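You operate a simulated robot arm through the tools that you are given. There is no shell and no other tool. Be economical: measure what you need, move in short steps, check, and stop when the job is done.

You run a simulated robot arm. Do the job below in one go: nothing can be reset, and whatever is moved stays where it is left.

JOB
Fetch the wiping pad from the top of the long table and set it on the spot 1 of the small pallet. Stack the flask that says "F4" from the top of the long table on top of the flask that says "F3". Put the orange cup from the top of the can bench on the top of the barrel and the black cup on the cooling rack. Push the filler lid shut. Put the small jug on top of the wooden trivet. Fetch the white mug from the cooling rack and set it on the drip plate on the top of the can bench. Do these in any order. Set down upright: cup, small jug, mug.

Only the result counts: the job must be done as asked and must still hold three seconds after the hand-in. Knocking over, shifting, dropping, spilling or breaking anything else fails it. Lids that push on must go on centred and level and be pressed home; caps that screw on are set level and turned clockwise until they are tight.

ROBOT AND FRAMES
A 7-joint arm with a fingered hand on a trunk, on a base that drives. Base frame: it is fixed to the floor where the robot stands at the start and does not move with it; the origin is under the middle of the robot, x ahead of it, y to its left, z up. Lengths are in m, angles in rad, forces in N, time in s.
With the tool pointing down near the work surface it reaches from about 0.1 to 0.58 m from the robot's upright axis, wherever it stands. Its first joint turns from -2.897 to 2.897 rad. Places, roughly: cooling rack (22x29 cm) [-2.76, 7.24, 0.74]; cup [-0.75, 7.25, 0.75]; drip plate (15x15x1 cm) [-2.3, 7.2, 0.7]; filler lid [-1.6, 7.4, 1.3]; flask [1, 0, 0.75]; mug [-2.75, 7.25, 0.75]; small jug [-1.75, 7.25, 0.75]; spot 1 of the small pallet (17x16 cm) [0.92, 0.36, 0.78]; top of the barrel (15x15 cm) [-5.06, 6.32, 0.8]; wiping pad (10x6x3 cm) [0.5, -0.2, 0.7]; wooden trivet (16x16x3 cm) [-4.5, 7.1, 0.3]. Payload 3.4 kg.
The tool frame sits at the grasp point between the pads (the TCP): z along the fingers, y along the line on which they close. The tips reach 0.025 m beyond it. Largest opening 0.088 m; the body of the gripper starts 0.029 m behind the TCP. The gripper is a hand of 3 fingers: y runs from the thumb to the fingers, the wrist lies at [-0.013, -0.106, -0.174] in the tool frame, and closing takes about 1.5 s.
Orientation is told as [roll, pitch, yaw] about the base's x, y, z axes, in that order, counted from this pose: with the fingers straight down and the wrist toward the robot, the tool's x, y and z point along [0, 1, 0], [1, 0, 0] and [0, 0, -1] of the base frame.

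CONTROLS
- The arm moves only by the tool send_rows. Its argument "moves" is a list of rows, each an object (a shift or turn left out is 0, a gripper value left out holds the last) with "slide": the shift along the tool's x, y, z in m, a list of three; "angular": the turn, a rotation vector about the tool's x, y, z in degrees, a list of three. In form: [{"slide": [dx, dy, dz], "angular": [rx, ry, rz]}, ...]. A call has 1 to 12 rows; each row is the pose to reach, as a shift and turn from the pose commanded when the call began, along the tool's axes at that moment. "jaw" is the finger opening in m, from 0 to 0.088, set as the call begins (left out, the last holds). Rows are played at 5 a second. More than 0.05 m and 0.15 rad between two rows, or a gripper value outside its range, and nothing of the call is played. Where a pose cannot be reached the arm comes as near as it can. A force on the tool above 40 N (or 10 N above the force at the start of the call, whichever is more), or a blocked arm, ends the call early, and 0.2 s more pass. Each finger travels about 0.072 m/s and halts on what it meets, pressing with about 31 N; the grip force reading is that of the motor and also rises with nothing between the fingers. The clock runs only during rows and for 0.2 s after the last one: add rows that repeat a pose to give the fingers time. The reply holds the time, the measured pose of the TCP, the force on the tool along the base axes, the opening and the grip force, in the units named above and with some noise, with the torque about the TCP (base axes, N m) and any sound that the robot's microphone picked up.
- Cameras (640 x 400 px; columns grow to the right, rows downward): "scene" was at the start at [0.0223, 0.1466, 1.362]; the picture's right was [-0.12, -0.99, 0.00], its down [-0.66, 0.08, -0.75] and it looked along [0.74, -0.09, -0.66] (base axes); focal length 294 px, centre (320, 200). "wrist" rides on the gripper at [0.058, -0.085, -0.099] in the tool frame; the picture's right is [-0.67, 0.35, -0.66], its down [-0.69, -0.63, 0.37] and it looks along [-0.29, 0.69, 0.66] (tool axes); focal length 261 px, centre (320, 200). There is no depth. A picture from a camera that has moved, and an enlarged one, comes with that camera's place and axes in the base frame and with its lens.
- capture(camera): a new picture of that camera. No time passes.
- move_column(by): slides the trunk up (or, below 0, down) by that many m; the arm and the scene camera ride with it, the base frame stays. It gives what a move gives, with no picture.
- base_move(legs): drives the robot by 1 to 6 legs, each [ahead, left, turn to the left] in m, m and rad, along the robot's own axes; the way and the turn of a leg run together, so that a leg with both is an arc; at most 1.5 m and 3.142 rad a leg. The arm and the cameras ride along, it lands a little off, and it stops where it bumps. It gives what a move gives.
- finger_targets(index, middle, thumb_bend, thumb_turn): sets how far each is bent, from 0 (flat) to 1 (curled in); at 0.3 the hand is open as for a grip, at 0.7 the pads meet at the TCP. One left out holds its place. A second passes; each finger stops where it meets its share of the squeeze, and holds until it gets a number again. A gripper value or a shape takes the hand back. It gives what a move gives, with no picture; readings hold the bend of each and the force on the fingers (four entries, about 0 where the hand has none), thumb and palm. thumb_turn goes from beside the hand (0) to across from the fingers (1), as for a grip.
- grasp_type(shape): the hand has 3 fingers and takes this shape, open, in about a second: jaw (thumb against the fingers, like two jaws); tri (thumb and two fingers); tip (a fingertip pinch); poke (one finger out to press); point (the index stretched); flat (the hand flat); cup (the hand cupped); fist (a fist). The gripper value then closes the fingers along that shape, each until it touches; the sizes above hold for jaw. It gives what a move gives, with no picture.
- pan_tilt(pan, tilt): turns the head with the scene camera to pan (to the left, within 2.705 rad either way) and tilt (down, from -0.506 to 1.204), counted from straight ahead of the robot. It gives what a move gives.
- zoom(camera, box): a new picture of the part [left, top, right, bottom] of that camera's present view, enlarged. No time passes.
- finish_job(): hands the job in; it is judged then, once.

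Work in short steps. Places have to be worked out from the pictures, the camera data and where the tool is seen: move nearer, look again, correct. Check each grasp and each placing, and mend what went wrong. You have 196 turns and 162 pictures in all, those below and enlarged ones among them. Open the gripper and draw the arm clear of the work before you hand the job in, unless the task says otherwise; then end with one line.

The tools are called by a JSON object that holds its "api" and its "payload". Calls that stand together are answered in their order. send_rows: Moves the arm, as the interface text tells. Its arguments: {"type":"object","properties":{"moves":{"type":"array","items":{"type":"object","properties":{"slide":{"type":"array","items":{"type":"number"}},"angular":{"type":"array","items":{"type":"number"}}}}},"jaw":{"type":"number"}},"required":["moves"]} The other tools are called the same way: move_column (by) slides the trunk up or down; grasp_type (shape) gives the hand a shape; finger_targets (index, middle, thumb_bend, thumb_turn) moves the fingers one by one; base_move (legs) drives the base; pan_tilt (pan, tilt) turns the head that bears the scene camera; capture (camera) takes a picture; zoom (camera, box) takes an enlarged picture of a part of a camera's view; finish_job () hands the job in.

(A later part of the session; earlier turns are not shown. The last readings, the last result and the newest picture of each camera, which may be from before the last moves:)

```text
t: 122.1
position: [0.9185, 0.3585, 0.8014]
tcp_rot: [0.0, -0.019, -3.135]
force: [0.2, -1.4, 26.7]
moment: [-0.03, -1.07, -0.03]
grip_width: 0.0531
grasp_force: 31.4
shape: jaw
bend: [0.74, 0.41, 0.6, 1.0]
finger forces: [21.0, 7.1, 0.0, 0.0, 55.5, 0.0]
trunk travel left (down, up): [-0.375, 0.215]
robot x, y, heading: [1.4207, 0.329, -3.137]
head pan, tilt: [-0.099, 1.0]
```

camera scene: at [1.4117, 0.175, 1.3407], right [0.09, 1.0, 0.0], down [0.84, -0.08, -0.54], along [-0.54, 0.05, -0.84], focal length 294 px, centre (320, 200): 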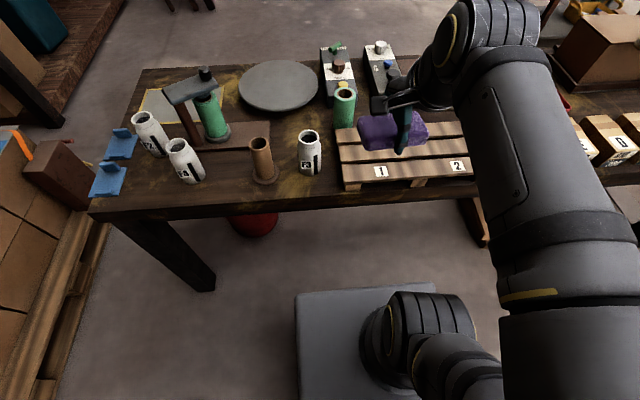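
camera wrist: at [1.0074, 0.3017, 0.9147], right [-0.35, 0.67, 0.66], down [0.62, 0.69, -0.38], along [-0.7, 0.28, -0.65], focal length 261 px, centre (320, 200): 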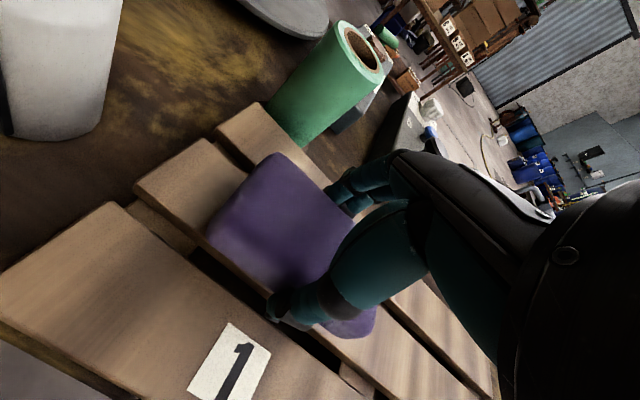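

Contact is made at z≈0.803. I ease off 2 mm, open, and rise.

{"api": "send_rows", "payload": {"moves": [{"slide": [0, 0, -0.003]}, {"slide": [0, 0, -0.003]}]}}

{"api": "send_rows", "payload": {"moves": [{"slide": [0, 0, 0]}, {"slide": [0, 0, 0]}, {"slide": [0, 0, 0]}, {"slide": [0, 0, 0]}, {"slide": [0, 0, 0]}, {"slide": [0, 0, 0]}, {"slide": [0, 0, -0.03]}, {"slide": [0, 0, -0.07]}, {"slide": [0, 0, -0.11]}, {"slide": [0, 0, -0.15]}, {"slide": [0, 0, -0.15]}], "jaw": 0.088}}

{"api": "capture", "payload": {"camera": "wrist"}}

```text
t: 122.7
position: [0.9199, 0.3581, 0.801]
tcp_rot: [0.002, -0.012, -3.133]
force: [-3.0, 0.5, 12.7]
moment: [-0.02, -0.42, -0.02]
grip_width: 0.0527
grasp_force: 30.9
shape: jaw
bend: [0.74, 0.41, 0.61, 1.0]
finger forces: [22.8, 8.4, 0.1, 0.0, 44.4, 0.1]
trunk travel left (down, up): [-0.375, 0.215]
robot x, y, heading: [1.4194, 0.3284, -3.131]
head pan, tilt: [-0.099, 1.0]
```

```text
t: 125.1
position: [0.9198, 0.3562, 0.951]
tcp_rot: [0.002, -0.011, -3.133]
force: [0.7, -0.3, 0.1]
moment: [0.02, 0.02, -0.02]
grip_width: 0.0876
grasp_force: 0.2
shape: jaw
bend: [0.3, 0.3, 0.3, 0.98]
finger forces: [0.1, 0.0, 0.0, 0.0, 0.1, 0.0]
trunk travel left (down, up): [-0.375, 0.215]
robot x, y, heading: [1.4234, 0.3262, -3.13]
head pan, tilt: [-0.099, 1.0]
```

```text
129 pictures are left
camera wrist: at [1.0074, 0.2991, 1.0511], right [-0.35, 0.67, 0.66], down [0.62, 0.69, -0.38], along [-0.71, 0.28, -0.65], focal length 261 px, centre (320, 200)
```

wrist: 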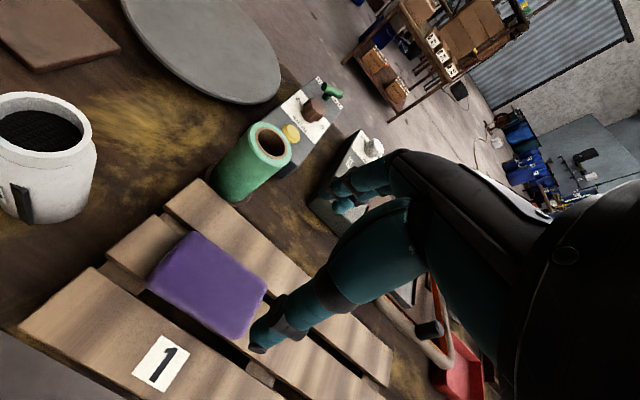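

The pad rests well on spot 1. Now I strafe to y≈0.05 (hand stays high) and look closely at the flasks.

{"api": "send_rows", "payload": {"moves": [{"slide": [0.0, -0.03, -0.03]}, {"slide": [0.0, -0.06, -0.06]}, {"slide": [0.0, -0.09, -0.09]}, {"slide": [0.0, -0.09, -0.09]}]}}

{"api": "base_move", "payload": {"legs": [[0, 0.29, 0]]}}

{"api": "pan_tilt", "payload": {"pan": 0.0, "tilt": 0.9}}

{"api": "capture", "payload": {"camera": "scene"}}

{"api": "zoom", "payload": {"camera": "scene", "box": [200, 80, 440, 230]}}

```text
t: 126.1
position: [1.0121, 0.3588, 1.0404]
tcp_rot: [0.002, -0.013, -3.132]
force: [0.6, 0.2, 0.2]
moment: [0.04, -0.01, 0.01]
grip_width: 0.0876
grasp_force: 0.1
shape: jaw
bend: [0.3, 0.3, 0.3, 0.98]
finger forces: [0.0, 0.0, 0.1, 0.0, 0.0, 0.0]
trunk travel left (down, up): [-0.375, 0.215]
robot x, y, heading: [1.4201, 0.329, -3.133]
head pan, tilt: [-0.099, 1.0]
```

```text
t: 128.1
position: [1.0139, 0.0674, 1.0402]
tcp_rot: [0.001, -0.012, -3.132]
force: [0.4, -0.1, 0.3]
moment: [0.0, -0.01, 0.02]
grip_width: 0.0875
grasp_force: 0.1
shape: jaw
bend: [0.3, 0.3, 0.3, 0.98]
finger forces: [0.0, 0.0, 0.0, 0.1, 0.0, 0.0]
trunk travel left (down, up): [-0.375, 0.215]
robot x, y, heading: [1.4252, 0.0357, -3.138]
head pan, tilt: [-0.099, 1.0]
```

```text
t: 128.8
position: [1.014, 0.0682, 1.0403]
tcp_rot: [0.002, -0.012, -3.132]
force: [0.6, 0.0, 0.4]
moment: [-0.01, -0.02, 0.05]
grip_width: 0.0877
grasp_force: 0.1
shape: jaw
bend: [0.3, 0.3, 0.3, 0.98]
finger forces: [0.0, 0.1, 0.0, 0.0, 0.0, 0.0]
trunk travel left (down, up): [-0.375, 0.215]
robot x, y, heading: [1.4262, 0.0367, -3.135]
head pan, tilt: [0.0, 0.901]
```

```text
128 pictures are left
camera scene: at [1.4085, -0.1227, 1.3478], right [-0.01, 1.0, 0.0], down [0.78, 0.01, -0.62], along [-0.62, -0.01, -0.78], focal length 294 px, centre (320, 200)
```

scene: 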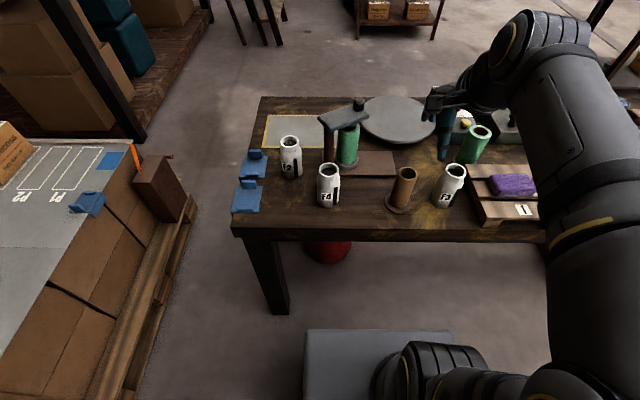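

```text
2.67 times, centred on (320, 155) of scene
camera zoom: at [1.4085, -0.1227, 1.3478], right [-0.01, 1.0, 0.0], down [0.78, 0.01, -0.62], along [-0.62, -0.01, -0.78], focal length 785 px, centre (320, 320)
```

zoom: 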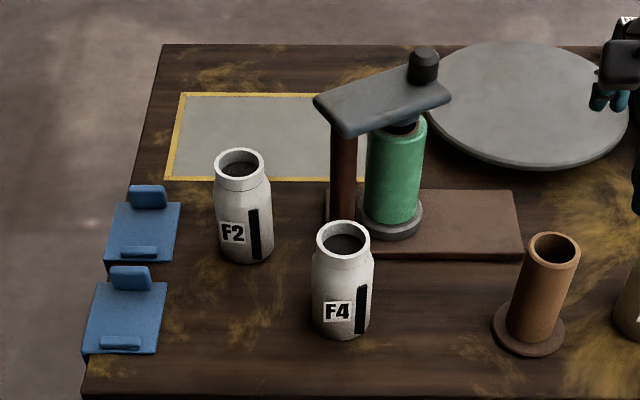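

F4's axis is at about (0.908, −0.110), height 0.111, body Ø≈0.057. I move above it.

{"api": "send_rows", "payload": {"moves": [{"slide": [0.035, 0.02, 0.015]}, {"slide": [0.07, 0.04, 0.03]}, {"slide": [0.105, 0.06, 0.045]}, {"slide": [0.14, 0.08, 0.06]}, {"slide": [0.178, 0.1, 0.08]}, {"slide": [0.178, 0.107, 0.1]}, {"slide": [0.178, 0.107, 0.125]}, {"slide": [0.178, 0.107, 0.125]}]}}

{"api": "capture", "payload": {"camera": "wrist"}}

{"api": "zoom", "payload": {"camera": "scene", "box": [240, 80, 440, 230]}}

```text
t: 130.4
position: [0.9062, -0.1143, 0.9326]
tcp_rot: [0.01, -0.047, -3.125]
force: [3.7, -0.7, 24.7]
moment: [0.26, 1.27, -0.04]
grip_width: 0.0856
grasp_force: 0.1
shape: jaw
bend: [0.3, 0.3, 0.3, 0.98]
finger forces: [0.1, 25.1, 0.0, 0.0, 0.0, 0.0]
trunk travel left (down, up): [-0.375, 0.215]
robot x, y, heading: [1.4233, 0.0405, -3.133]
head pan, tilt: [0.0, 0.901]
stopped in row 8: the force on the tool passed its limit at 46 N (the readings are from after the stop); the commanded pose is now the measured one
```

```text
126 pictures are left
camera wrist: at [0.9979, -0.1696, 1.0291], right [-0.33, 0.67, 0.66], down [0.6, 0.69, -0.4], along [-0.73, 0.27, -0.63], focal length 261 px, centre (320, 200)
```

wrist: 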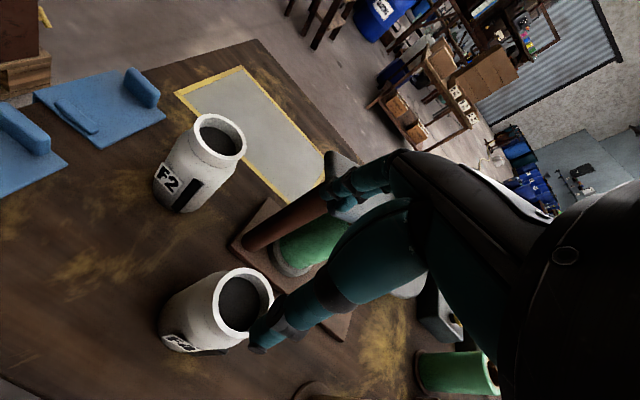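

```text
2.67 times, centred on (340, 155) of scene
camera zoom: at [1.4114, -0.1221, 1.3484], right [-0.01, 1.0, 0.0], down [0.78, 0.01, -0.62], along [-0.62, -0.01, -0.78], focal length 785 px, centre (267, 320)
```

zoom: 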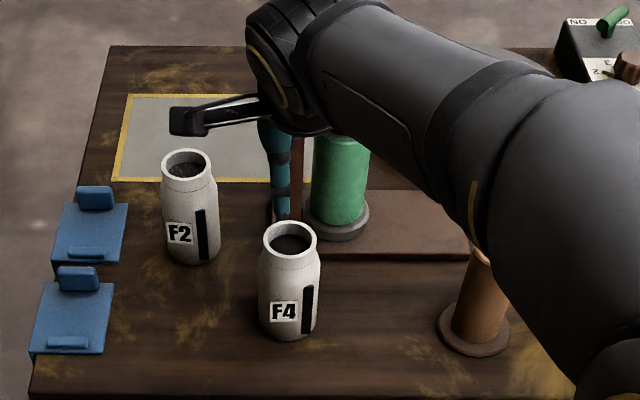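

The middle finger touched the press arm that overhangs to x≈0.86. I rise straight up to free it and check that it wasn't displaced.

{"api": "send_rows", "payload": {"moves": [{"slide": [0, 0, -0.03]}, {"slide": [0, 0, -0.07]}, {"slide": [0, -0.02, -0.1]}, {"slide": [0, -0.04, -0.12]}, {"slide": [0, -0.04, -0.12]}]}}

{"api": "zoom", "payload": {"camera": "scene", "box": [240, 80, 440, 230]}}

{"api": "capture", "payload": {"camera": "wrist"}}

```text
t: 131.6
position: [0.9519, -0.1127, 1.0455]
tcp_rot: [0.006, -0.034, -3.128]
force: [-1.1, 0.0, -0.3]
moment: [0.01, -0.04, -0.03]
grip_width: 0.0877
grasp_force: 0.1
shape: jaw
bend: [0.3, 0.3, 0.3, 0.98]
finger forces: [0.1, 0.0, 0.0, 0.0, 0.0, 0.0]
trunk travel left (down, up): [-0.375, 0.215]
robot x, y, heading: [1.4221, 0.0366, -3.133]
head pan, tilt: [0.0, 0.901]
```

```text
2.67 times, centred on (340, 155) of scene
camera zoom: at [1.4087, -0.1228, 1.3478], right [-0.01, 1.0, 0.0], down [0.78, 0.01, -0.62], along [-0.62, -0.01, -0.78], focal length 785 px, centre (267, 320)
```

zoom: 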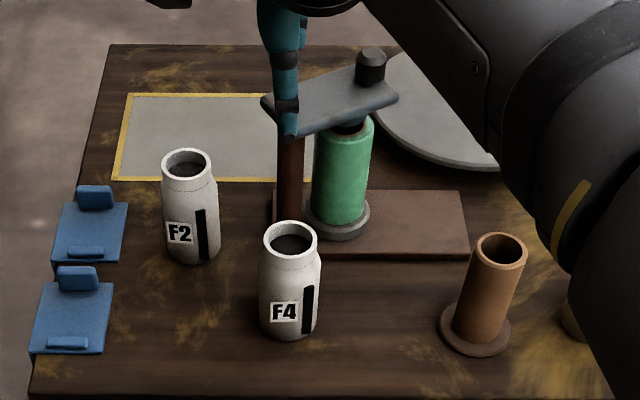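

```text
123 pictures are left
camera wrist: at [1.0409, -0.1686, 1.1419], right [-0.34, 0.67, 0.66], down [0.61, 0.69, -0.39], along [-0.72, 0.27, -0.64], focal length 261 px, centre (320, 200)
```

wrist: 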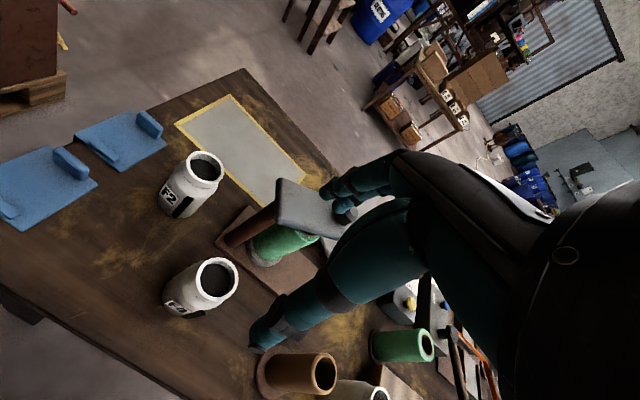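

The press is unmoved. I level the tool, then turn the hand −90° about its axis so the fingers close along y.

{"api": "send_rows", "payload": {"moves": [{"slide": [0, 0, 0], "angular": [1.9, -0.35, 0]}, {"slide": [0, 0, 0], "angular": [1.9, -0.35, 0]}]}}

{"api": "send_rows", "payload": {"moves": [{"angular": [0, 0, -8.2]}, {"angular": [0, 0, -16.4]}, {"angular": [0, 0, -24.6]}, {"angular": [0, 0, -32.8]}, {"angular": [0, 0, -41]}, {"angular": [0, 0, -49.2]}, {"angular": [0, 0, -57.4]}, {"angular": [0, 0, -65.6]}, {"angular": [0, 0, -73.8]}, {"angular": [0, 0, -82]}, {"angular": [0, 0, -90]}, {"angular": [0, 0, -90]}]}}

{"api": "capture", "payload": {"camera": "wrist"}}

{"api": "capture", "payload": {"camera": "scene"}}

```text
t: 132.2
position: [0.9498, -0.1125, 1.045]
tcp_rot: [0.002, 0.001, -3.126]
force: [0.6, 0.2, 0.2]
moment: [0.0, -0.03, -0.02]
grip_width: 0.0875
grasp_force: 0.0
shape: jaw
bend: [0.3, 0.3, 0.3, 0.98]
finger forces: [0.0, 0.0, 0.0, 0.0, 0.0, 0.1]
trunk travel left (down, up): [-0.375, 0.215]
robot x, y, heading: [1.4251, 0.0363, -3.134]
head pan, tilt: [0.0, 0.901]
```

```text
t: 134.8
position: [0.9497, -0.1117, 1.0454]
tcp_rot: [0.0, -0.002, -1.555]
force: [-0.1, 0.3, 0.4]
moment: [0.02, -0.01, 0.0]
grip_width: 0.088
grasp_force: 0.0
shape: jaw
bend: [0.3, 0.3, 0.3, 0.98]
finger forces: [0.1, 0.0, 0.0, 0.1, 0.0, 0.0]
trunk travel left (down, up): [-0.375, 0.215]
robot x, y, heading: [1.425, 0.0335, -3.134]
head pan, tilt: [0.0, 0.901]
```

```text
122 pictures are left
camera wrist: at [1.0073, -0.0265, 1.1455], right [-0.66, -0.36, 0.66], down [-0.7, 0.62, -0.37], along [-0.27, -0.7, -0.66], focal length 261 px, centre (320, 200)
```

wrist: 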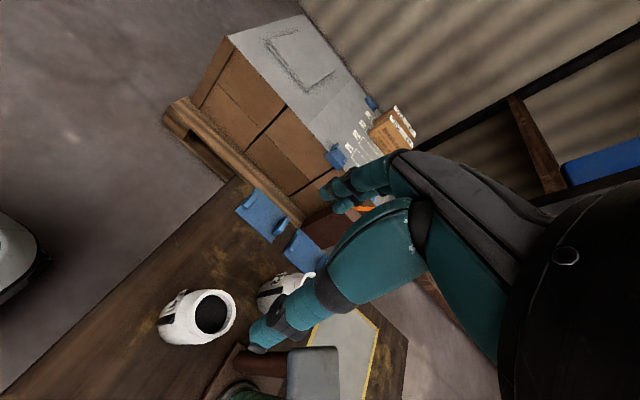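

```text
121 pictures are left
camera scene: at [1.4084, -0.1228, 1.3478], right [-0.01, 1.0, 0.0], down [0.78, 0.01, -0.62], along [-0.62, -0.01, -0.78], focal length 294 px, centre (320, 200)
```

scene: 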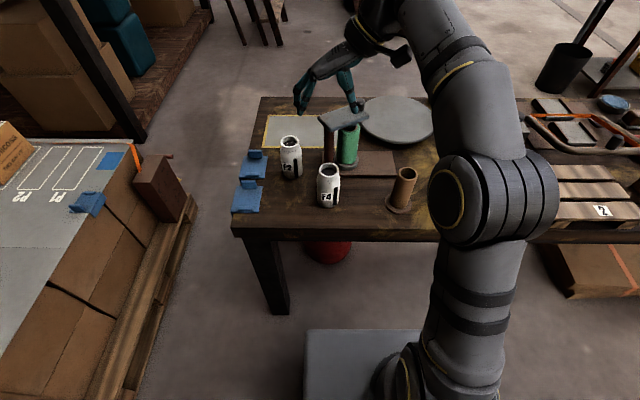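

Fingers now close along y, clear of the press. I move above F4 and look again to refine its position.

{"api": "send_rows", "payload": {"moves": [{"slide": [-0.018, -0.003, 0.02]}, {"slide": [-0.035, -0.003, 0.05]}, {"slide": [-0.035, -0.003, 0.085]}, {"slide": [-0.035, -0.003, 0.105]}, {"slide": [-0.035, -0.003, 0.105]}]}}

{"api": "capture", "payload": {"camera": "wrist"}}

{"api": "zoom", "payload": {"camera": "scene", "box": [240, 80, 440, 230]}}

```text
t: 136.0
position: [0.9165, -0.1102, 0.9397]
tcp_rot: [0.001, 0.001, -1.557]
force: [-0.4, 0.8, 0.2]
moment: [0.03, 0.0, 0.0]
grip_width: 0.0877
grasp_force: 0.1
shape: jaw
bend: [0.3, 0.3, 0.3, 0.98]
finger forces: [0.0, 0.0, 0.0, 0.0, 0.0, 0.1]
trunk travel left (down, up): [-0.375, 0.215]
robot x, y, heading: [1.4242, 0.0371, -3.134]
head pan, tilt: [0.0, 0.901]
```

```text
120 pictures are left
camera wrist: at [0.9743, -0.0252, 1.0387], right [-0.66, -0.36, 0.66], down [-0.69, 0.62, -0.37], along [-0.28, -0.7, -0.66], focal length 261 px, centre (320, 200)
```

wrist: 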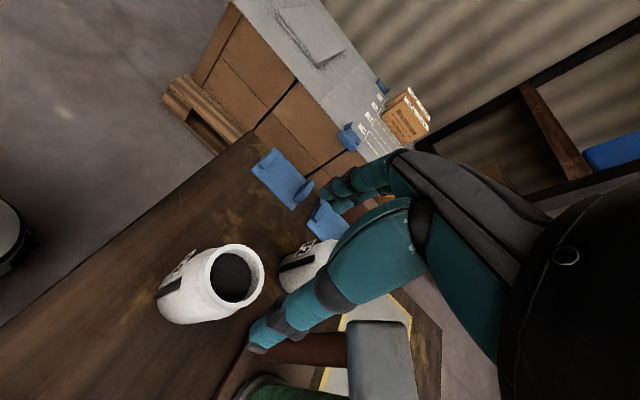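

```text
2.67 times, centred on (340, 155) of scene
camera zoom: at [1.4084, -0.1228, 1.3478], right [-0.01, 1.0, 0.0], down [0.78, 0.01, -0.62], along [-0.62, -0.01, -0.78], focal length 785 px, centre (267, 320)
```

zoom: 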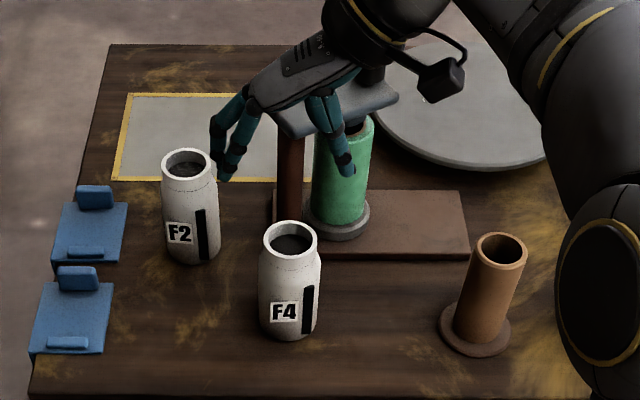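

Scene and wrist estimates give x≈0.911–0.922, y≈−0.108; I split to x≈0.915 and descend around F4, watching force.

{"api": "send_rows", "payload": {"moves": [{"slide": [-0.001, -0.002, 0.03]}, {"slide": [-0.001, -0.002, 0.06]}, {"slide": [-0.001, -0.002, 0.09]}, {"slide": [-0.001, -0.002, 0.11]}, {"slide": [-0.001, -0.002, 0.127]}, {"slide": [-0.001, -0.002, 0.127]}]}}

{"api": "zoom", "payload": {"camera": "scene", "box": [240, 80, 440, 230]}}

{"api": "capture", "payload": {"camera": "wrist"}}

```text
t: 137.4
position: [0.9137, -0.1077, 0.8143]
tcp_rot: [0.0, 0.0, -1.556]
force: [-0.2, 0.2, 1.7]
moment: [0.03, 0.02, 0.01]
grip_width: 0.0878
grasp_force: 0.0
shape: jaw
bend: [0.3, 0.3, 0.3, 0.98]
finger forces: [0.3, 0.0, 0.1, 0.0, 1.8, 0.1]
trunk travel left (down, up): [-0.375, 0.215]
robot x, y, heading: [1.4217, 0.0325, -3.134]
head pan, tilt: [0.0, 0.901]
```

```text
2.67 times, centred on (340, 155) of scene
camera zoom: at [1.4085, -0.1227, 1.3479], right [-0.01, 1.0, 0.0], down [0.78, 0.01, -0.62], along [-0.62, -0.01, -0.78], focal length 785 px, centre (267, 320)
```

zoom: 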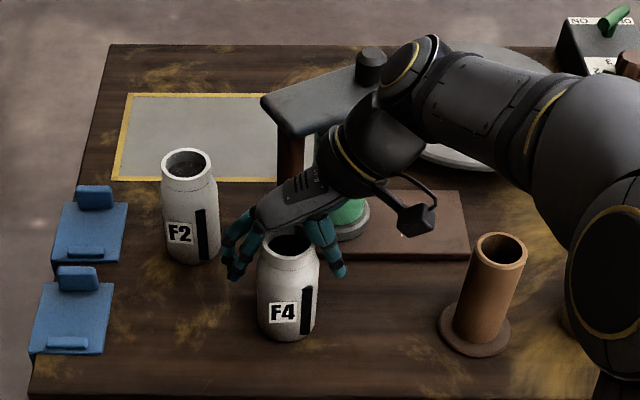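

```text
117 pictures are left
camera wrist: at [0.9719, -0.0218, 0.9124], right [-0.67, -0.36, 0.66], down [-0.69, 0.62, -0.37], along [-0.28, -0.7, -0.66], focal length 261 px, centre (320, 200)
```

wrist: 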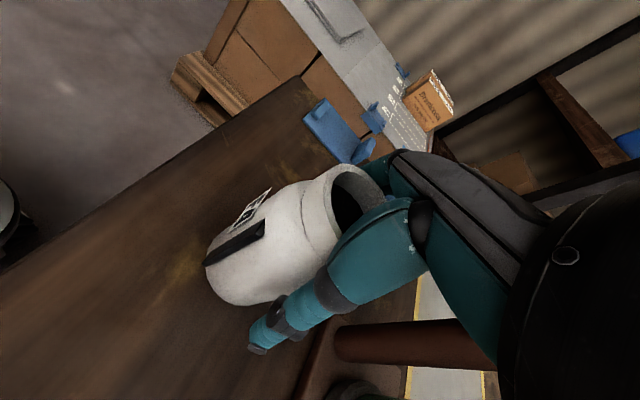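

Fingers straddle the upper body. I close on F4.

{"api": "send_rows", "payload": {"moves": [{"slide": [0, 0, 0]}, {"slide": [0, 0, 0]}, {"slide": [0, 0, 0]}, {"slide": [0, 0, 0]}, {"slide": [0, 0, 0]}, {"slide": [0, 0, 0]}, {"slide": [0, 0, 0]}, {"slide": [0, 0, 0]}], "jaw": 0.03}}

{"api": "zoom", "payload": {"camera": "scene", "box": [240, 80, 440, 230]}}

```text
t: 139.2
position: [0.915, -0.1065, 0.813]
tcp_rot: [0.001, -0.002, -1.556]
force: [-2.2, -0.9, 7.4]
moment: [-0.35, 0.06, -0.02]
grip_width: 0.0593
grasp_force: 31.2
shape: jaw
bend: [0.74, 0.48, 0.46, 0.98]
finger forces: [23.1, 10.5, 0.0, 0.0, 36.5, 0.1]
trunk travel left (down, up): [-0.375, 0.215]
robot x, y, heading: [1.4232, 0.0338, -3.134]
head pan, tilt: [0.0, 0.901]
```

```text
2.67 times, centred on (340, 155) of scene
camera zoom: at [1.409, -0.1227, 1.3479], right [-0.01, 1.0, 0.0], down [0.78, 0.01, -0.62], along [-0.62, -0.01, -0.78], focal length 785 px, centre (267, 320)
```

zoom: 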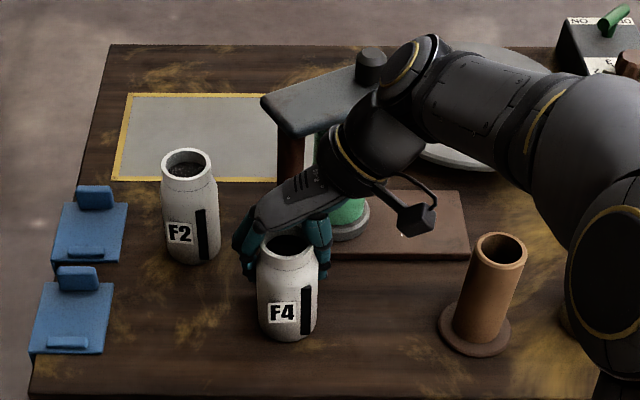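

Grip reads 31 N at 0.059. I lift gently and check.

{"api": "send_rows", "payload": {"moves": [{"slide": [0, 0, -0.01]}, {"slide": [0, 0, -0.03]}, {"slide": [0, 0, -0.06]}, {"slide": [0, 0, -0.1]}, {"slide": [0, 0, -0.14]}, {"slide": [0, 0, -0.18]}, {"slide": [0, 0, -0.18]}]}}

{"api": "zoom", "payload": {"camera": "scene", "box": [240, 40, 440, 190]}}

{"api": "capture", "payload": {"camera": "wrist"}}

```text
t: 140.8
position: [0.9136, -0.1094, 0.9959]
tcp_rot: [-0.001, 0.0, -1.557]
force: [0.4, 0.2, 0.1]
moment: [0.0, -0.02, 0.0]
grip_width: 0.0585
grasp_force: 30.7
shape: jaw
bend: [0.74, 0.49, 0.46, 0.98]
finger forces: [22.0, 9.1, 0.0, 0.0, 34.8, 0.1]
trunk travel left (down, up): [-0.375, 0.215]
robot x, y, heading: [1.4206, 0.0395, -3.134]
head pan, tilt: [0.0, 0.901]
```

```text
2.67 times, centred on (340, 115) of scene
camera zoom: at [1.4084, -0.1228, 1.3478], right [-0.01, 1.0, 0.0], down [0.78, 0.01, -0.62], along [-0.62, -0.01, -0.78], focal length 785 px, centre (267, 427)
```

zoom: 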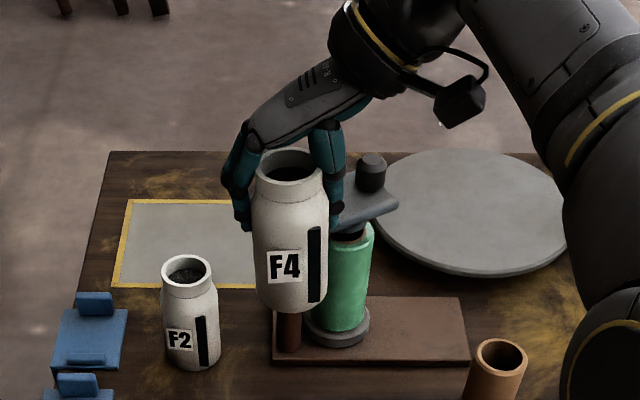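

```text
114 pictures are left
camera wrist: at [0.9723, -0.0241, 1.0951], right [-0.66, -0.36, 0.66], down [-0.69, 0.62, -0.37], along [-0.27, -0.7, -0.66], focal length 261 px, centre (320, 200)
```

wrist: 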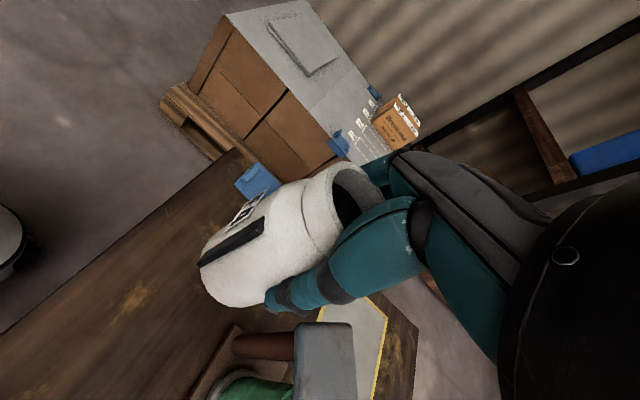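

F4 is held upright, its axis ≈ (+0.002, −0.001) from TCP. I carry it toward F3 at y≈0.12 first, keeping height.

{"api": "send_rows", "payload": {"moves": [{"slide": [0, -0.04, -0.01]}, {"slide": [0, -0.08, -0.02]}, {"slide": [0, -0.12, -0.02]}, {"slide": [0, -0.16, -0.02]}, {"slide": [0, -0.2, -0.02]}, {"slide": [0, -0.24, -0.02]}, {"slide": [0, -0.24, -0.02]}]}}

{"api": "pan_tilt", "payload": {"pan": -0.3, "tilt": 0.9}}

{"api": "capture", "payload": {"camera": "scene"}}

{"api": "capture", "payload": {"camera": "wrist"}}

```text
t: 142.4
position: [0.9204, 0.1229, 1.0107]
tcp_rot: [0.001, 0.0, -1.556]
force: [0.4, -0.9, -0.7]
moment: [0.04, -0.01, 0.02]
grip_width: 0.0583
grasp_force: 31.2
shape: jaw
bend: [0.74, 0.5, 0.46, 0.98]
finger forces: [21.7, 9.0, 0.0, 0.0, 33.6, 0.1]
out of reach, approached as far as the arm can: row 6, 7
trunk travel left (down, up): [-0.375, 0.215]
robot x, y, heading: [1.4243, 0.0375, -3.129]
head pan, tilt: [0.0, 0.901]
```

```text
t: 143.2
position: [0.9191, 0.122, 1.0114]
tcp_rot: [0.0, -0.001, -1.557]
force: [-0.2, 0.6, 0.2]
moment: [0.0, -0.01, -0.03]
grip_width: 0.0583
grasp_force: 31.1
shape: jaw
bend: [0.74, 0.5, 0.46, 0.98]
finger forces: [21.6, 8.9, 0.0, 0.1, 33.5, 0.0]
trunk travel left (down, up): [-0.375, 0.215]
robot x, y, heading: [1.4228, 0.0369, -3.137]
head pan, tilt: [-0.3, 0.901]
```

```text
113 pictures are left
camera scene: at [1.4116, -0.1004, 1.3478], right [0.29, 0.96, 0.0], down [0.75, -0.22, -0.62], along [-0.6, 0.18, -0.78], focal length 294 px, centre (320, 200)
```

scene: 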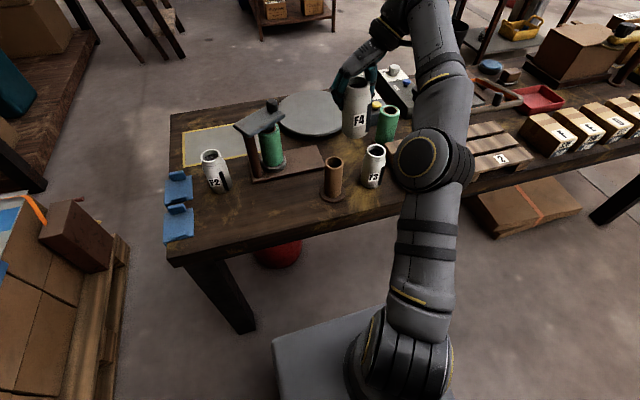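

```text
112 pictures are left
camera wrist: at [0.9771, 0.2075, 1.1111], right [-0.66, -0.36, 0.66], down [-0.69, 0.62, -0.37], along [-0.28, -0.7, -0.66], focal length 261 px, centre (320, 200)
```

wrist: 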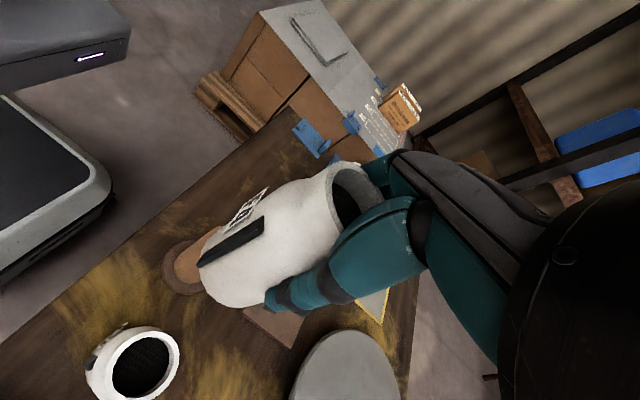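

The arm is near its limit there, so I shift the base 0.14 m toward +y to bring F3 into easy reach.

{"api": "base_move", "payload": {"legs": [[0, -0.14, 0]]}}

{"api": "send_rows", "payload": {"moves": [{"slide": [0, 0.03, 0]}, {"slide": [0, 0.058, 0]}, {"slide": [0, 0.058, 0]}]}}

{"api": "pan_tilt", "payload": {"pan": -0.1, "tilt": 0.9}}

{"api": "capture", "payload": {"camera": "scene"}}

{"api": "capture", "payload": {"camera": "wrist"}}

```text
t: 144.6
position: [0.918, 0.2645, 1.0117]
tcp_rot: [0.0, 0.0, -1.559]
force: [-0.7, 0.0, 0.6]
moment: [-0.04, 0.02, 0.02]
grip_width: 0.0584
grasp_force: 31.0
shape: jaw
bend: [0.74, 0.5, 0.46, 0.98]
finger forces: [21.5, 8.8, 0.0, 0.0, 33.6, 0.0]
trunk travel left (down, up): [-0.375, 0.215]
robot x, y, heading: [1.4213, 0.1801, -3.134]
head pan, tilt: [-0.3, 0.901]
```

```text
t: 145.3
position: [0.9195, 0.2066, 1.011]
tcp_rot: [0.0, -0.001, -1.559]
force: [-1.1, 0.2, -0.1]
moment: [0.04, 0.0, 0.03]
grip_width: 0.058
grasp_force: 30.8
shape: jaw
bend: [0.74, 0.5, 0.46, 0.98]
finger forces: [21.5, 9.0, 0.0, 0.0, 33.0, 0.0]
trunk travel left (down, up): [-0.375, 0.215]
robot x, y, heading: [1.4226, 0.1807, -3.133]
head pan, tilt: [-0.3, 0.901]
```

```text
t: 146.1
position: [0.9183, 0.2055, 1.0093]
tcp_rot: [0.002, 0.0, -1.559]
force: [0.6, 0.5, -0.2]
moment: [0.02, -0.02, -0.02]
grip_width: 0.0579
grasp_force: 30.6
shape: jaw
bend: [0.74, 0.5, 0.46, 0.98]
finger forces: [21.5, 8.8, 0.0, 0.0, 33.0, 0.1]
trunk travel left (down, up): [-0.375, 0.215]
robot x, y, heading: [1.421, 0.1793, -3.129]
head pan, tilt: [-0.099, 0.901]
```

```text
111 pictures are left
camera scene: at [1.4071, 0.026, 1.3478], right [0.09, 1.0, 0.0], down [0.78, -0.07, -0.62], along [-0.62, 0.06, -0.78], focal length 294 px, centre (320, 200)
```

scene: 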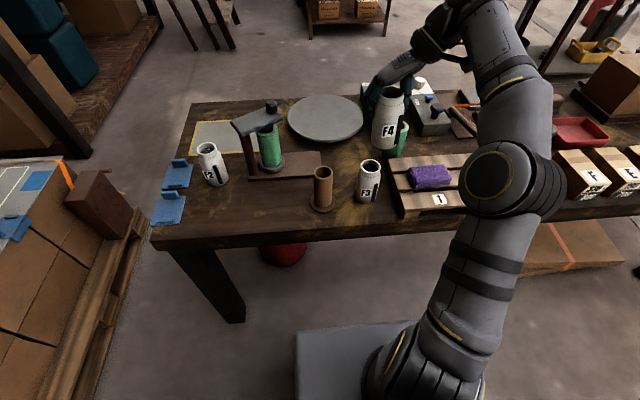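

```text
110 pictures are left
camera wrist: at [0.9774, 0.2918, 1.1102], right [-0.67, -0.35, 0.66], down [-0.69, 0.62, -0.37], along [-0.28, -0.7, -0.66], focal length 261 px, centre (320, 200)
```

wrist: 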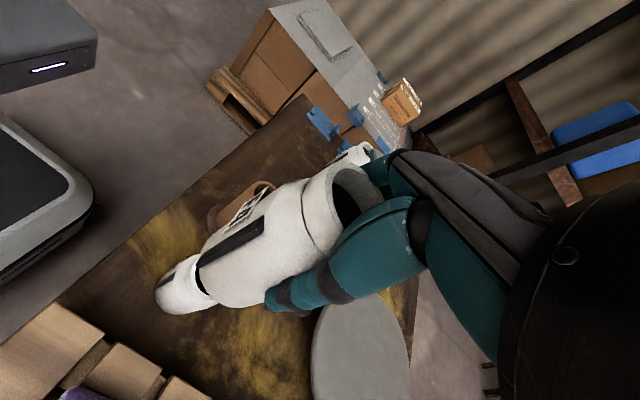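

Now F3 and held F4 are both visible; I zoom in for precise positions.

{"api": "zoom", "payload": {"camera": "scene", "box": [320, 75, 440, 215]}}

```text
2.86 times, centred on (380, 145) of scene
camera zoom: at [1.4071, 0.026, 1.3478], right [0.09, 1.0, 0.0], down [0.78, -0.07, -0.62], along [-0.62, 0.06, -0.78], focal length 841 px, centre (149, 357)
```

zoom: 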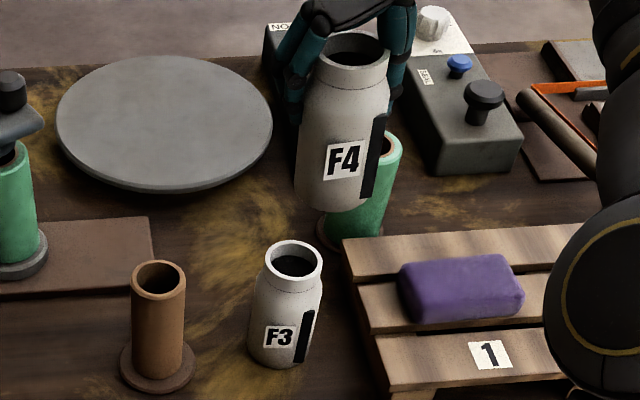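

Combining the estimates, F3's axis is at ≈(0.914, 0.196). I move over it and lower to ~2 cm above its rim, then check.

{"api": "send_rows", "payload": {"moves": [{"slide": [-0.004, 0.0095, 0.0]}, {"slide": [-0.004, 0.0095, 0.03]}, {"slide": [-0.004, 0.0095, 0.05]}, {"slide": [-0.004, 0.0095, 0.064]}, {"slide": [-0.004, 0.0095, 0.064]}]}}

{"api": "zoom", "payload": {"camera": "scene", "box": [310, 90, 430, 215]}}

{"api": "capture", "payload": {"camera": "wrist"}}

```text
t: 147.3
position: [0.9142, 0.1962, 0.9469]
tcp_rot: [-0.003, 0.0, -1.56]
force: [0.2, -0.9, -1.5]
moment: [0.01, -0.03, 0.01]
grip_width: 0.058
grasp_force: 31.2
shape: jaw
bend: [0.74, 0.5, 0.46, 0.98]
finger forces: [21.4, 8.8, 0.0, 0.1, 32.6, 0.0]
trunk travel left (down, up): [-0.375, 0.215]
robot x, y, heading: [1.4219, 0.1753, -3.14]
head pan, tilt: [-0.099, 0.901]
```

```text
3.20 times, centred on (370, 152) of scene
camera zoom: at [1.4071, 0.0259, 1.3478], right [0.09, 1.0, 0.0], down [0.78, -0.07, -0.62], along [-0.62, 0.06, -0.78], focal length 942 px, centre (160, 352)
```

zoom: 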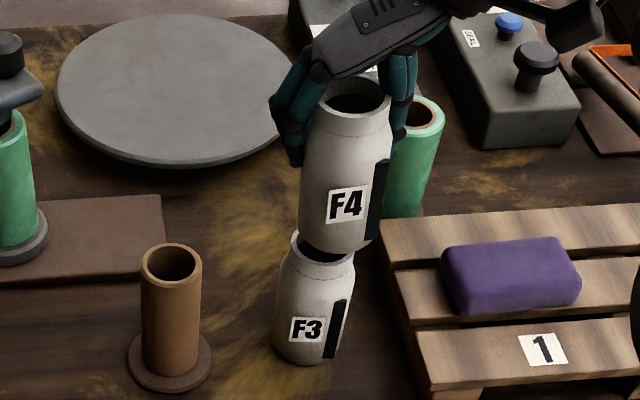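

```text
107 pictures are left
camera wrist: at [0.9724, 0.2822, 1.0465], right [-0.67, -0.35, 0.66], down [-0.69, 0.62, -0.37], along [-0.28, -0.7, -0.66], focal length 261 px, centre (320, 200)
```

wrist: 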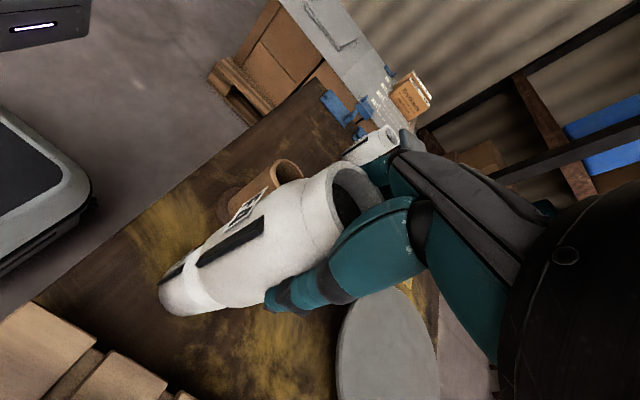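

The rims line up in depth, but F4 sits ≈7–8 mm too far in +y. I correct that and lower a bit further, then check again.

{"api": "send_rows", "payload": {"moves": [{"slide": [0, 0.004, 0]}, {"slide": [0, 0.0075, 0.006]}, {"slide": [0, 0.0075, 0.012]}, {"slide": [0, 0.0075, 0.012]}]}}

{"api": "zoom", "payload": {"camera": "scene", "box": [340, 120, 404, 160]}}

{"api": "zoom", "payload": {"camera": "wrist", "box": [140, 150, 380, 330]}}

```text
t: 148.3
position: [0.915, 0.1891, 0.9363]
tcp_rot: [0.0, -0.001, -1.561]
force: [-1.0, -0.4, 0.7]
moment: [-0.01, -0.01, 0.02]
grip_width: 0.0581
grasp_force: 31.6
shape: jaw
bend: [0.74, 0.5, 0.46, 0.98]
finger forces: [21.3, 8.7, 0.1, 0.0, 32.4, 0.1]
trunk travel left (down, up): [-0.375, 0.215]
robot x, y, heading: [1.4258, 0.1803, -3.133]
head pan, tilt: [-0.099, 0.901]
```

```text
10.00 times, centred on (372, 140) of scene
camera zoom: at [1.4071, 0.0259, 1.3478], right [0.09, 1.0, 0.0], down [0.78, -0.07, -0.62], along [-0.62, 0.06, -0.78], focal length 2943 px, centre (-200, 800)
```

zoom: 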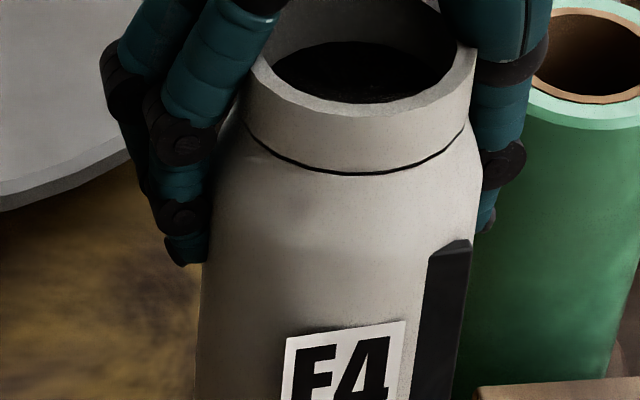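

```text
2.22 times, centred on (260, 240) of wrist
camera zoom: at [0.9729, 0.2745, 1.0357], right [-0.67, -0.36, 0.66], down [-0.69, 0.62, -0.37], along [-0.28, -0.7, -0.66], focal length 579 px, centre (453, 111)
```

zoom: 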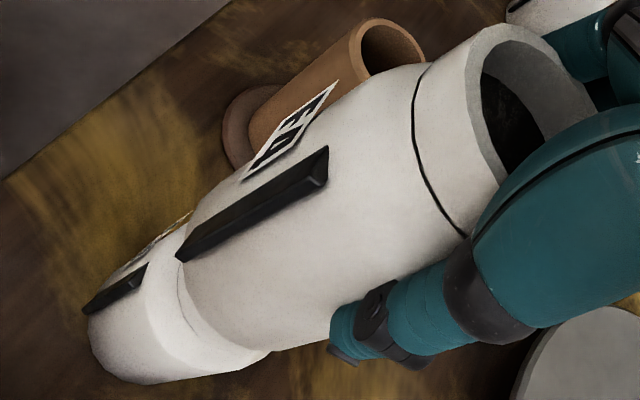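

I zoom on the joint between the two flasks.

{"api": "zoom", "payload": {"camera": "scene", "box": [324, 140, 404, 210]}}

```text
5.71 times, centred on (364, 175) of scene
camera zoom: at [1.4071, 0.0259, 1.3478], right [0.09, 1.0, 0.0], down [0.78, -0.07, -0.62], along [-0.62, 0.06, -0.78], focal length 1682 px, centre (69, 343)
```

zoom: 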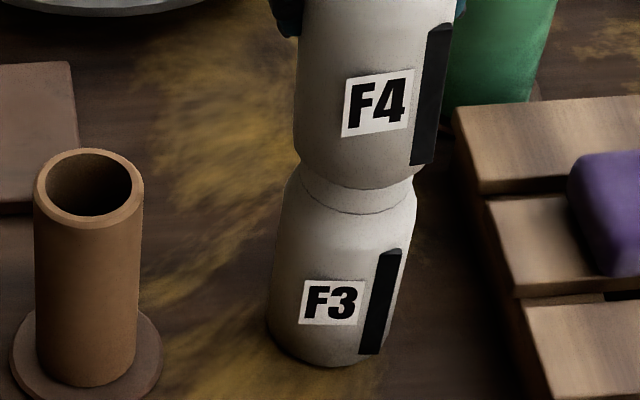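

Both axes line up now (within ~2 mm) with ~1 cm gap. I lower slowly until contact.

{"api": "send_rows", "payload": {"moves": [{"slide": [0, 0, 0.004]}, {"slide": [0, 0, 0.007]}, {"slide": [0, 0, 0.009]}, {"slide": [0, 0, 0.011]}, {"slide": [0, 0, 0.011]}]}}

```text
t: 149.5
position: [0.9157, 0.1883, 0.9283]
tcp_rot: [-0.011, -0.004, -1.562]
force: [0.4, 0.5, 23.3]
moment: [-0.37, -0.06, 0.02]
grip_width: 0.0585
grasp_force: 30.8
shape: jaw
bend: [0.74, 0.49, 0.46, 0.98]
finger forces: [24.3, 10.3, 0.0, 0.0, 40.5, 0.0]
trunk travel left (down, up): [-0.375, 0.215]
robot x, y, heading: [1.4209, 0.1779, -3.13]
head pan, tilt: [-0.099, 0.901]
stopped in row 5: the force on the tool passed its limit at 40 N (the readings are from after the stop); the commanded pose is now the measured one
```

Contact made. I ease up 2 mm, undo the tiny tilt, and check force and view.

{"api": "send_rows", "payload": {"moves": [{"slide": [0, 0, -0.001], "angular": [0, 0.6, 0]}, {"slide": [0, 0, -0.002], "angular": [0, 0.6, 0]}]}}

{"api": "zoom", "payload": {"camera": "scene", "box": [314, 90, 424, 210]}}

```text
t: 150.1
position: [0.9163, 0.1884, 0.9286]
tcp_rot: [0.003, -0.002, -1.561]
force: [-1.8, 0.4, 22.2]
moment: [-0.36, 0.11, 0.0]
grip_width: 0.0584
grasp_force: 31.2
shape: jaw
bend: [0.74, 0.49, 0.46, 0.98]
finger forces: [23.9, 11.2, 0.0, 0.0, 40.1, 0.1]
trunk travel left (down, up): [-0.375, 0.215]
robot x, y, heading: [1.4243, 0.1776, -3.131]
head pan, tilt: [-0.099, 0.901]
```

```text
3.33 times, centred on (369, 150) of scene
camera zoom: at [1.4089, 0.0261, 1.3479], right [0.09, 1.0, 0.0], down [0.78, -0.07, -0.62], along [-0.62, 0.06, -0.78], focal length 981 px, centre (157, 367)
```

zoom: 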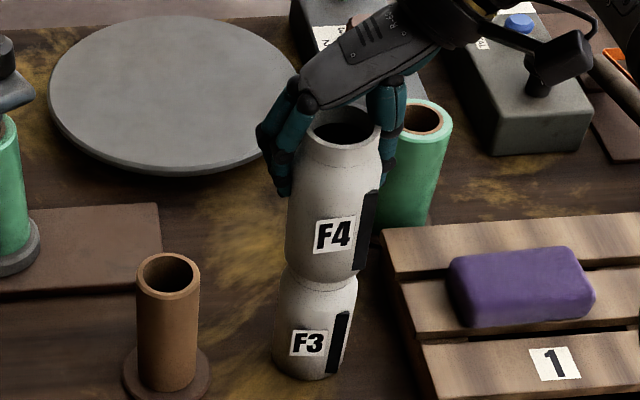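

Looks stacked and centred. I ease up a little more to unload, then open.

{"api": "send_rows", "payload": {"moves": [{"slide": [0, 0, -0.001]}, {"slide": [0, 0, -0.002]}, {"slide": [0, 0, -0.002]}]}}

{"api": "send_rows", "payload": {"moves": [{"slide": [0, 0, 0]}, {"slide": [0, 0, 0]}, {"slide": [0, 0, 0]}, {"slide": [0, 0, 0]}, {"slide": [0, 0, 0]}, {"slide": [0, 0, 0]}], "jaw": 0.088}}

{"api": "zoom", "payload": {"camera": "scene", "box": [314, 90, 424, 210]}}

```text
t: 150.9
position: [0.916, 0.1901, 0.9296]
tcp_rot: [0.007, -0.002, -1.56]
force: [-1.2, 0.4, 6.9]
moment: [-0.1, 0.07, -0.04]
grip_width: 0.0583
grasp_force: 31.3
shape: jaw
bend: [0.74, 0.49, 0.46, 0.98]
finger forces: [22.2, 9.6, 0.1, 0.0, 35.2, 0.1]
trunk travel left (down, up): [-0.375, 0.215]
robot x, y, heading: [1.4197, 0.1803, -3.137]
head pan, tilt: [-0.099, 0.901]
```

```text
t: 152.3
position: [0.9142, 0.189, 0.9298]
tcp_rot: [0.006, -0.001, -1.56]
force: [1.0, 0.2, 0.8]
moment: [-0.01, 0.01, -0.02]
grip_width: 0.0877
grasp_force: 0.0
shape: jaw
bend: [0.3, 0.3, 0.3, 0.98]
finger forces: [0.0, 0.0, 0.1, 0.0, 0.5, 0.0]
trunk travel left (down, up): [-0.375, 0.215]
robot x, y, heading: [1.4165, 0.1773, -3.134]
head pan, tilt: [-0.099, 0.901]
```

```text
3.33 times, centred on (369, 150) of scene
camera zoom: at [1.4072, 0.026, 1.3478], right [0.09, 1.0, 0.0], down [0.78, -0.07, -0.62], along [-0.62, 0.06, -0.78], focal length 981 px, centre (157, 367)
```

zoom: 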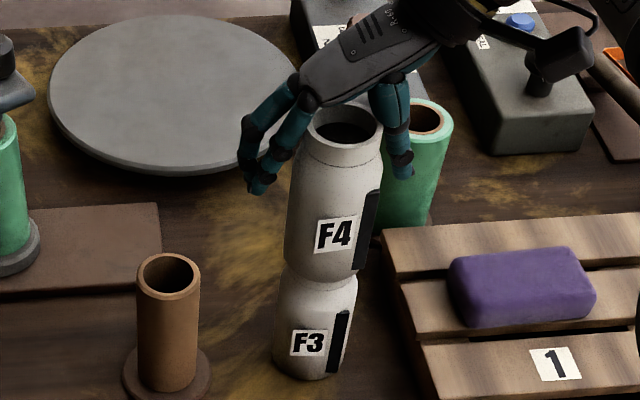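

F4 stands on F3. The thumb nearly touches, so I center outward slightly and rise straight up.

{"api": "send_rows", "payload": {"moves": [{"slide": [0, -0.005, 0]}, {"slide": [0, -0.005, -0.02]}, {"slide": [0, -0.005, -0.05]}, {"slide": [0, -0.005, -0.09]}, {"slide": [0, -0.005, -0.13]}, {"slide": [0.03, -0.005, -0.16]}, {"slide": [0.07, -0.005, -0.16]}, {"slide": [0.1, -0.005, -0.16]}]}}

{"api": "capture", "payload": {"camera": "scene"}}

```text
t: 154.1
position: [1.0111, 0.1972, 1.0916]
tcp_rot: [0.004, -0.003, -1.561]
force: [0.4, 0.0, -0.4]
moment: [0.01, -0.04, 0.0]
grip_width: 0.0878
grasp_force: 0.1
shape: jaw
bend: [0.3, 0.3, 0.3, 0.98]
finger forces: [0.0, 0.0, 0.0, 0.0, 0.0, 0.1]
out of reach, approached as far as the arm can: row 5, 6
trunk travel left (down, up): [-0.375, 0.215]
robot x, y, heading: [1.4182, 0.1777, -3.138]
head pan, tilt: [-0.099, 0.901]
```

```text
101 pictures are left
camera scene: at [1.4073, 0.0258, 1.3478], right [0.09, 1.0, 0.0], down [0.78, -0.07, -0.62], along [-0.62, 0.06, -0.78], focal length 294 px, centre (320, 200)
```

scene: 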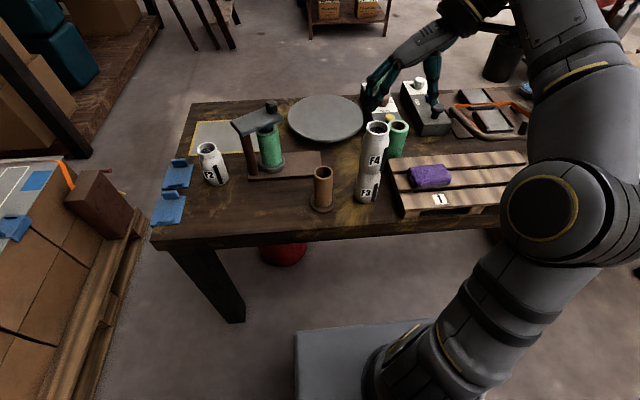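

Stack stands. I back away from the table, then fold the arm to a compact carrying pose.

{"api": "base_move", "payload": {"legs": [[-0.4, 0, 0]]}}

{"api": "send_rows", "payload": {"moves": [{"angular": [0, 0, 8.2]}, {"angular": [0, 0, 16.4]}, {"angular": [0, 0, 24.6]}, {"angular": [0, 0, 32.8]}, {"angular": [0, 0, 41]}, {"angular": [0, 0, 49.2]}, {"angular": [0, 0, 57.4]}, {"angular": [0, 0, 65.6]}, {"angular": [0, 0, 73.8]}, {"angular": [0, 0, 82]}, {"angular": [0, 0, 90]}, {"angular": [0, 0, 90]}]}}

{"api": "send_rows", "payload": {"moves": [{"slide": [0, -0.04, 0]}, {"slide": [0, -0.08, 0]}, {"slide": [0, -0.08, 0]}]}}

{"api": "base_move", "payload": {"legs": [[-0.95, 0, 0], [0, -1.5, 0]]}}

{"api": "pan_tilt", "payload": {"pan": -1.4, "tilt": 0.45}}

{"api": "capture", "payload": {"camera": "scene"}}

```text
t: 156.6
position: [1.4141, 0.2009, 1.0912]
tcp_rot: [0.007, -0.002, -1.569]
force: [-0.9, 0.4, 0.1]
moment: [0.01, -0.02, 0.0]
grip_width: 0.0879
grasp_force: 0.1
shape: jaw
bend: [0.3, 0.3, 0.3, 0.98]
finger forces: [0.0, 0.0, 0.0, 0.2, 0.1, 0.0]
trunk travel left (down, up): [-0.375, 0.215]
robot x, y, heading: [1.8258, 0.1735, 3.143]
head pan, tilt: [-0.099, 0.901]
```

```text
t: 159.2
position: [1.4166, 0.2003, 1.0915]
tcp_rot: [0.002, 0.006, 3.142]
force: [-0.2, -0.7, -0.2]
moment: [0.02, -0.01, -0.03]
grip_width: 0.0878
grasp_force: 0.1
shape: jaw
bend: [0.3, 0.3, 0.3, 0.98]
finger forces: [0.1, 0.0, 0.0, 0.0, 0.0, 0.1]
trunk travel left (down, up): [-0.375, 0.215]
robot x, y, heading: [1.8258, 0.1786, 3.144]
head pan, tilt: [-0.099, 0.901]
```

```text
t: 160.0
position: [1.4972, 0.2017, 1.093]
tcp_rot: [0.002, 0.005, -3.14]
force: [-0.1, 0.2, 0.6]
moment: [-0.01, 0.0, -0.01]
grip_width: 0.0879
grasp_force: 0.0
shape: jaw
bend: [0.3, 0.3, 0.3, 0.98]
finger forces: [0.1, 0.1, 0.1, 0.1, 0.0, 0.1]
trunk travel left (down, up): [-0.375, 0.215]
robot x, y, heading: [1.8294, 0.179, 3.141]
head pan, tilt: [-0.099, 0.901]
```

```text
t: 163.6
position: [2.1089, 0.2648, 1.0926]
tcp_rot: [0.002, 0.006, 3.024]
force: [0.1, -0.8, 0.5]
moment: [0.0, 0.03, 0.03]
grip_width: 0.0876
grasp_force: 0.0
shape: jaw
bend: [0.3, 0.3, 0.3, 0.98]
finger forces: [0.0, 0.0, 0.0, 0.0, 0.1, 0.0]
trunk travel left (down, up): [-0.375, 0.215]
robot x, y, heading: [2.4357, 0.2041, 3.017]
head pan, tilt: [-0.099, 0.901]
stopped in leg 1: the robot was blocked; the commanded pose is now the measured one
```

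```text
t: 165.1
position: [2.1097, 0.2649, 1.0925]
tcp_rot: [0.001, 0.003, 3.026]
force: [-0.4, 1.0, -0.3]
moment: [0.02, 0.01, 0.01]
grip_width: 0.0878
grasp_force: 0.1
shape: jaw
bend: [0.3, 0.3, 0.3, 0.98]
finger forces: [0.1, 0.0, 0.0, 0.0, 0.0, 0.0]
trunk travel left (down, up): [-0.375, 0.215]
robot x, y, heading: [2.4338, 0.2024, 3.018]
head pan, tilt: [-1.4, 0.45]
```

```text
100 pictures are left
camera scene: at [2.4697, 0.1299, 1.3862], right [1.0, 0.05, 0.0], down [0.02, -0.43, -0.9], along [-0.05, 0.9, -0.44], focal length 294 px, centre (320, 200)
```

scene: 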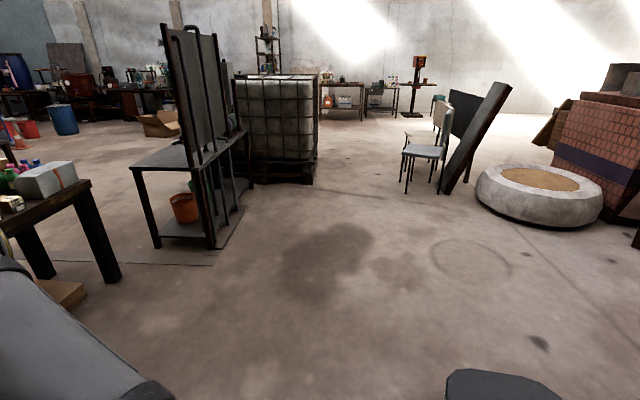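

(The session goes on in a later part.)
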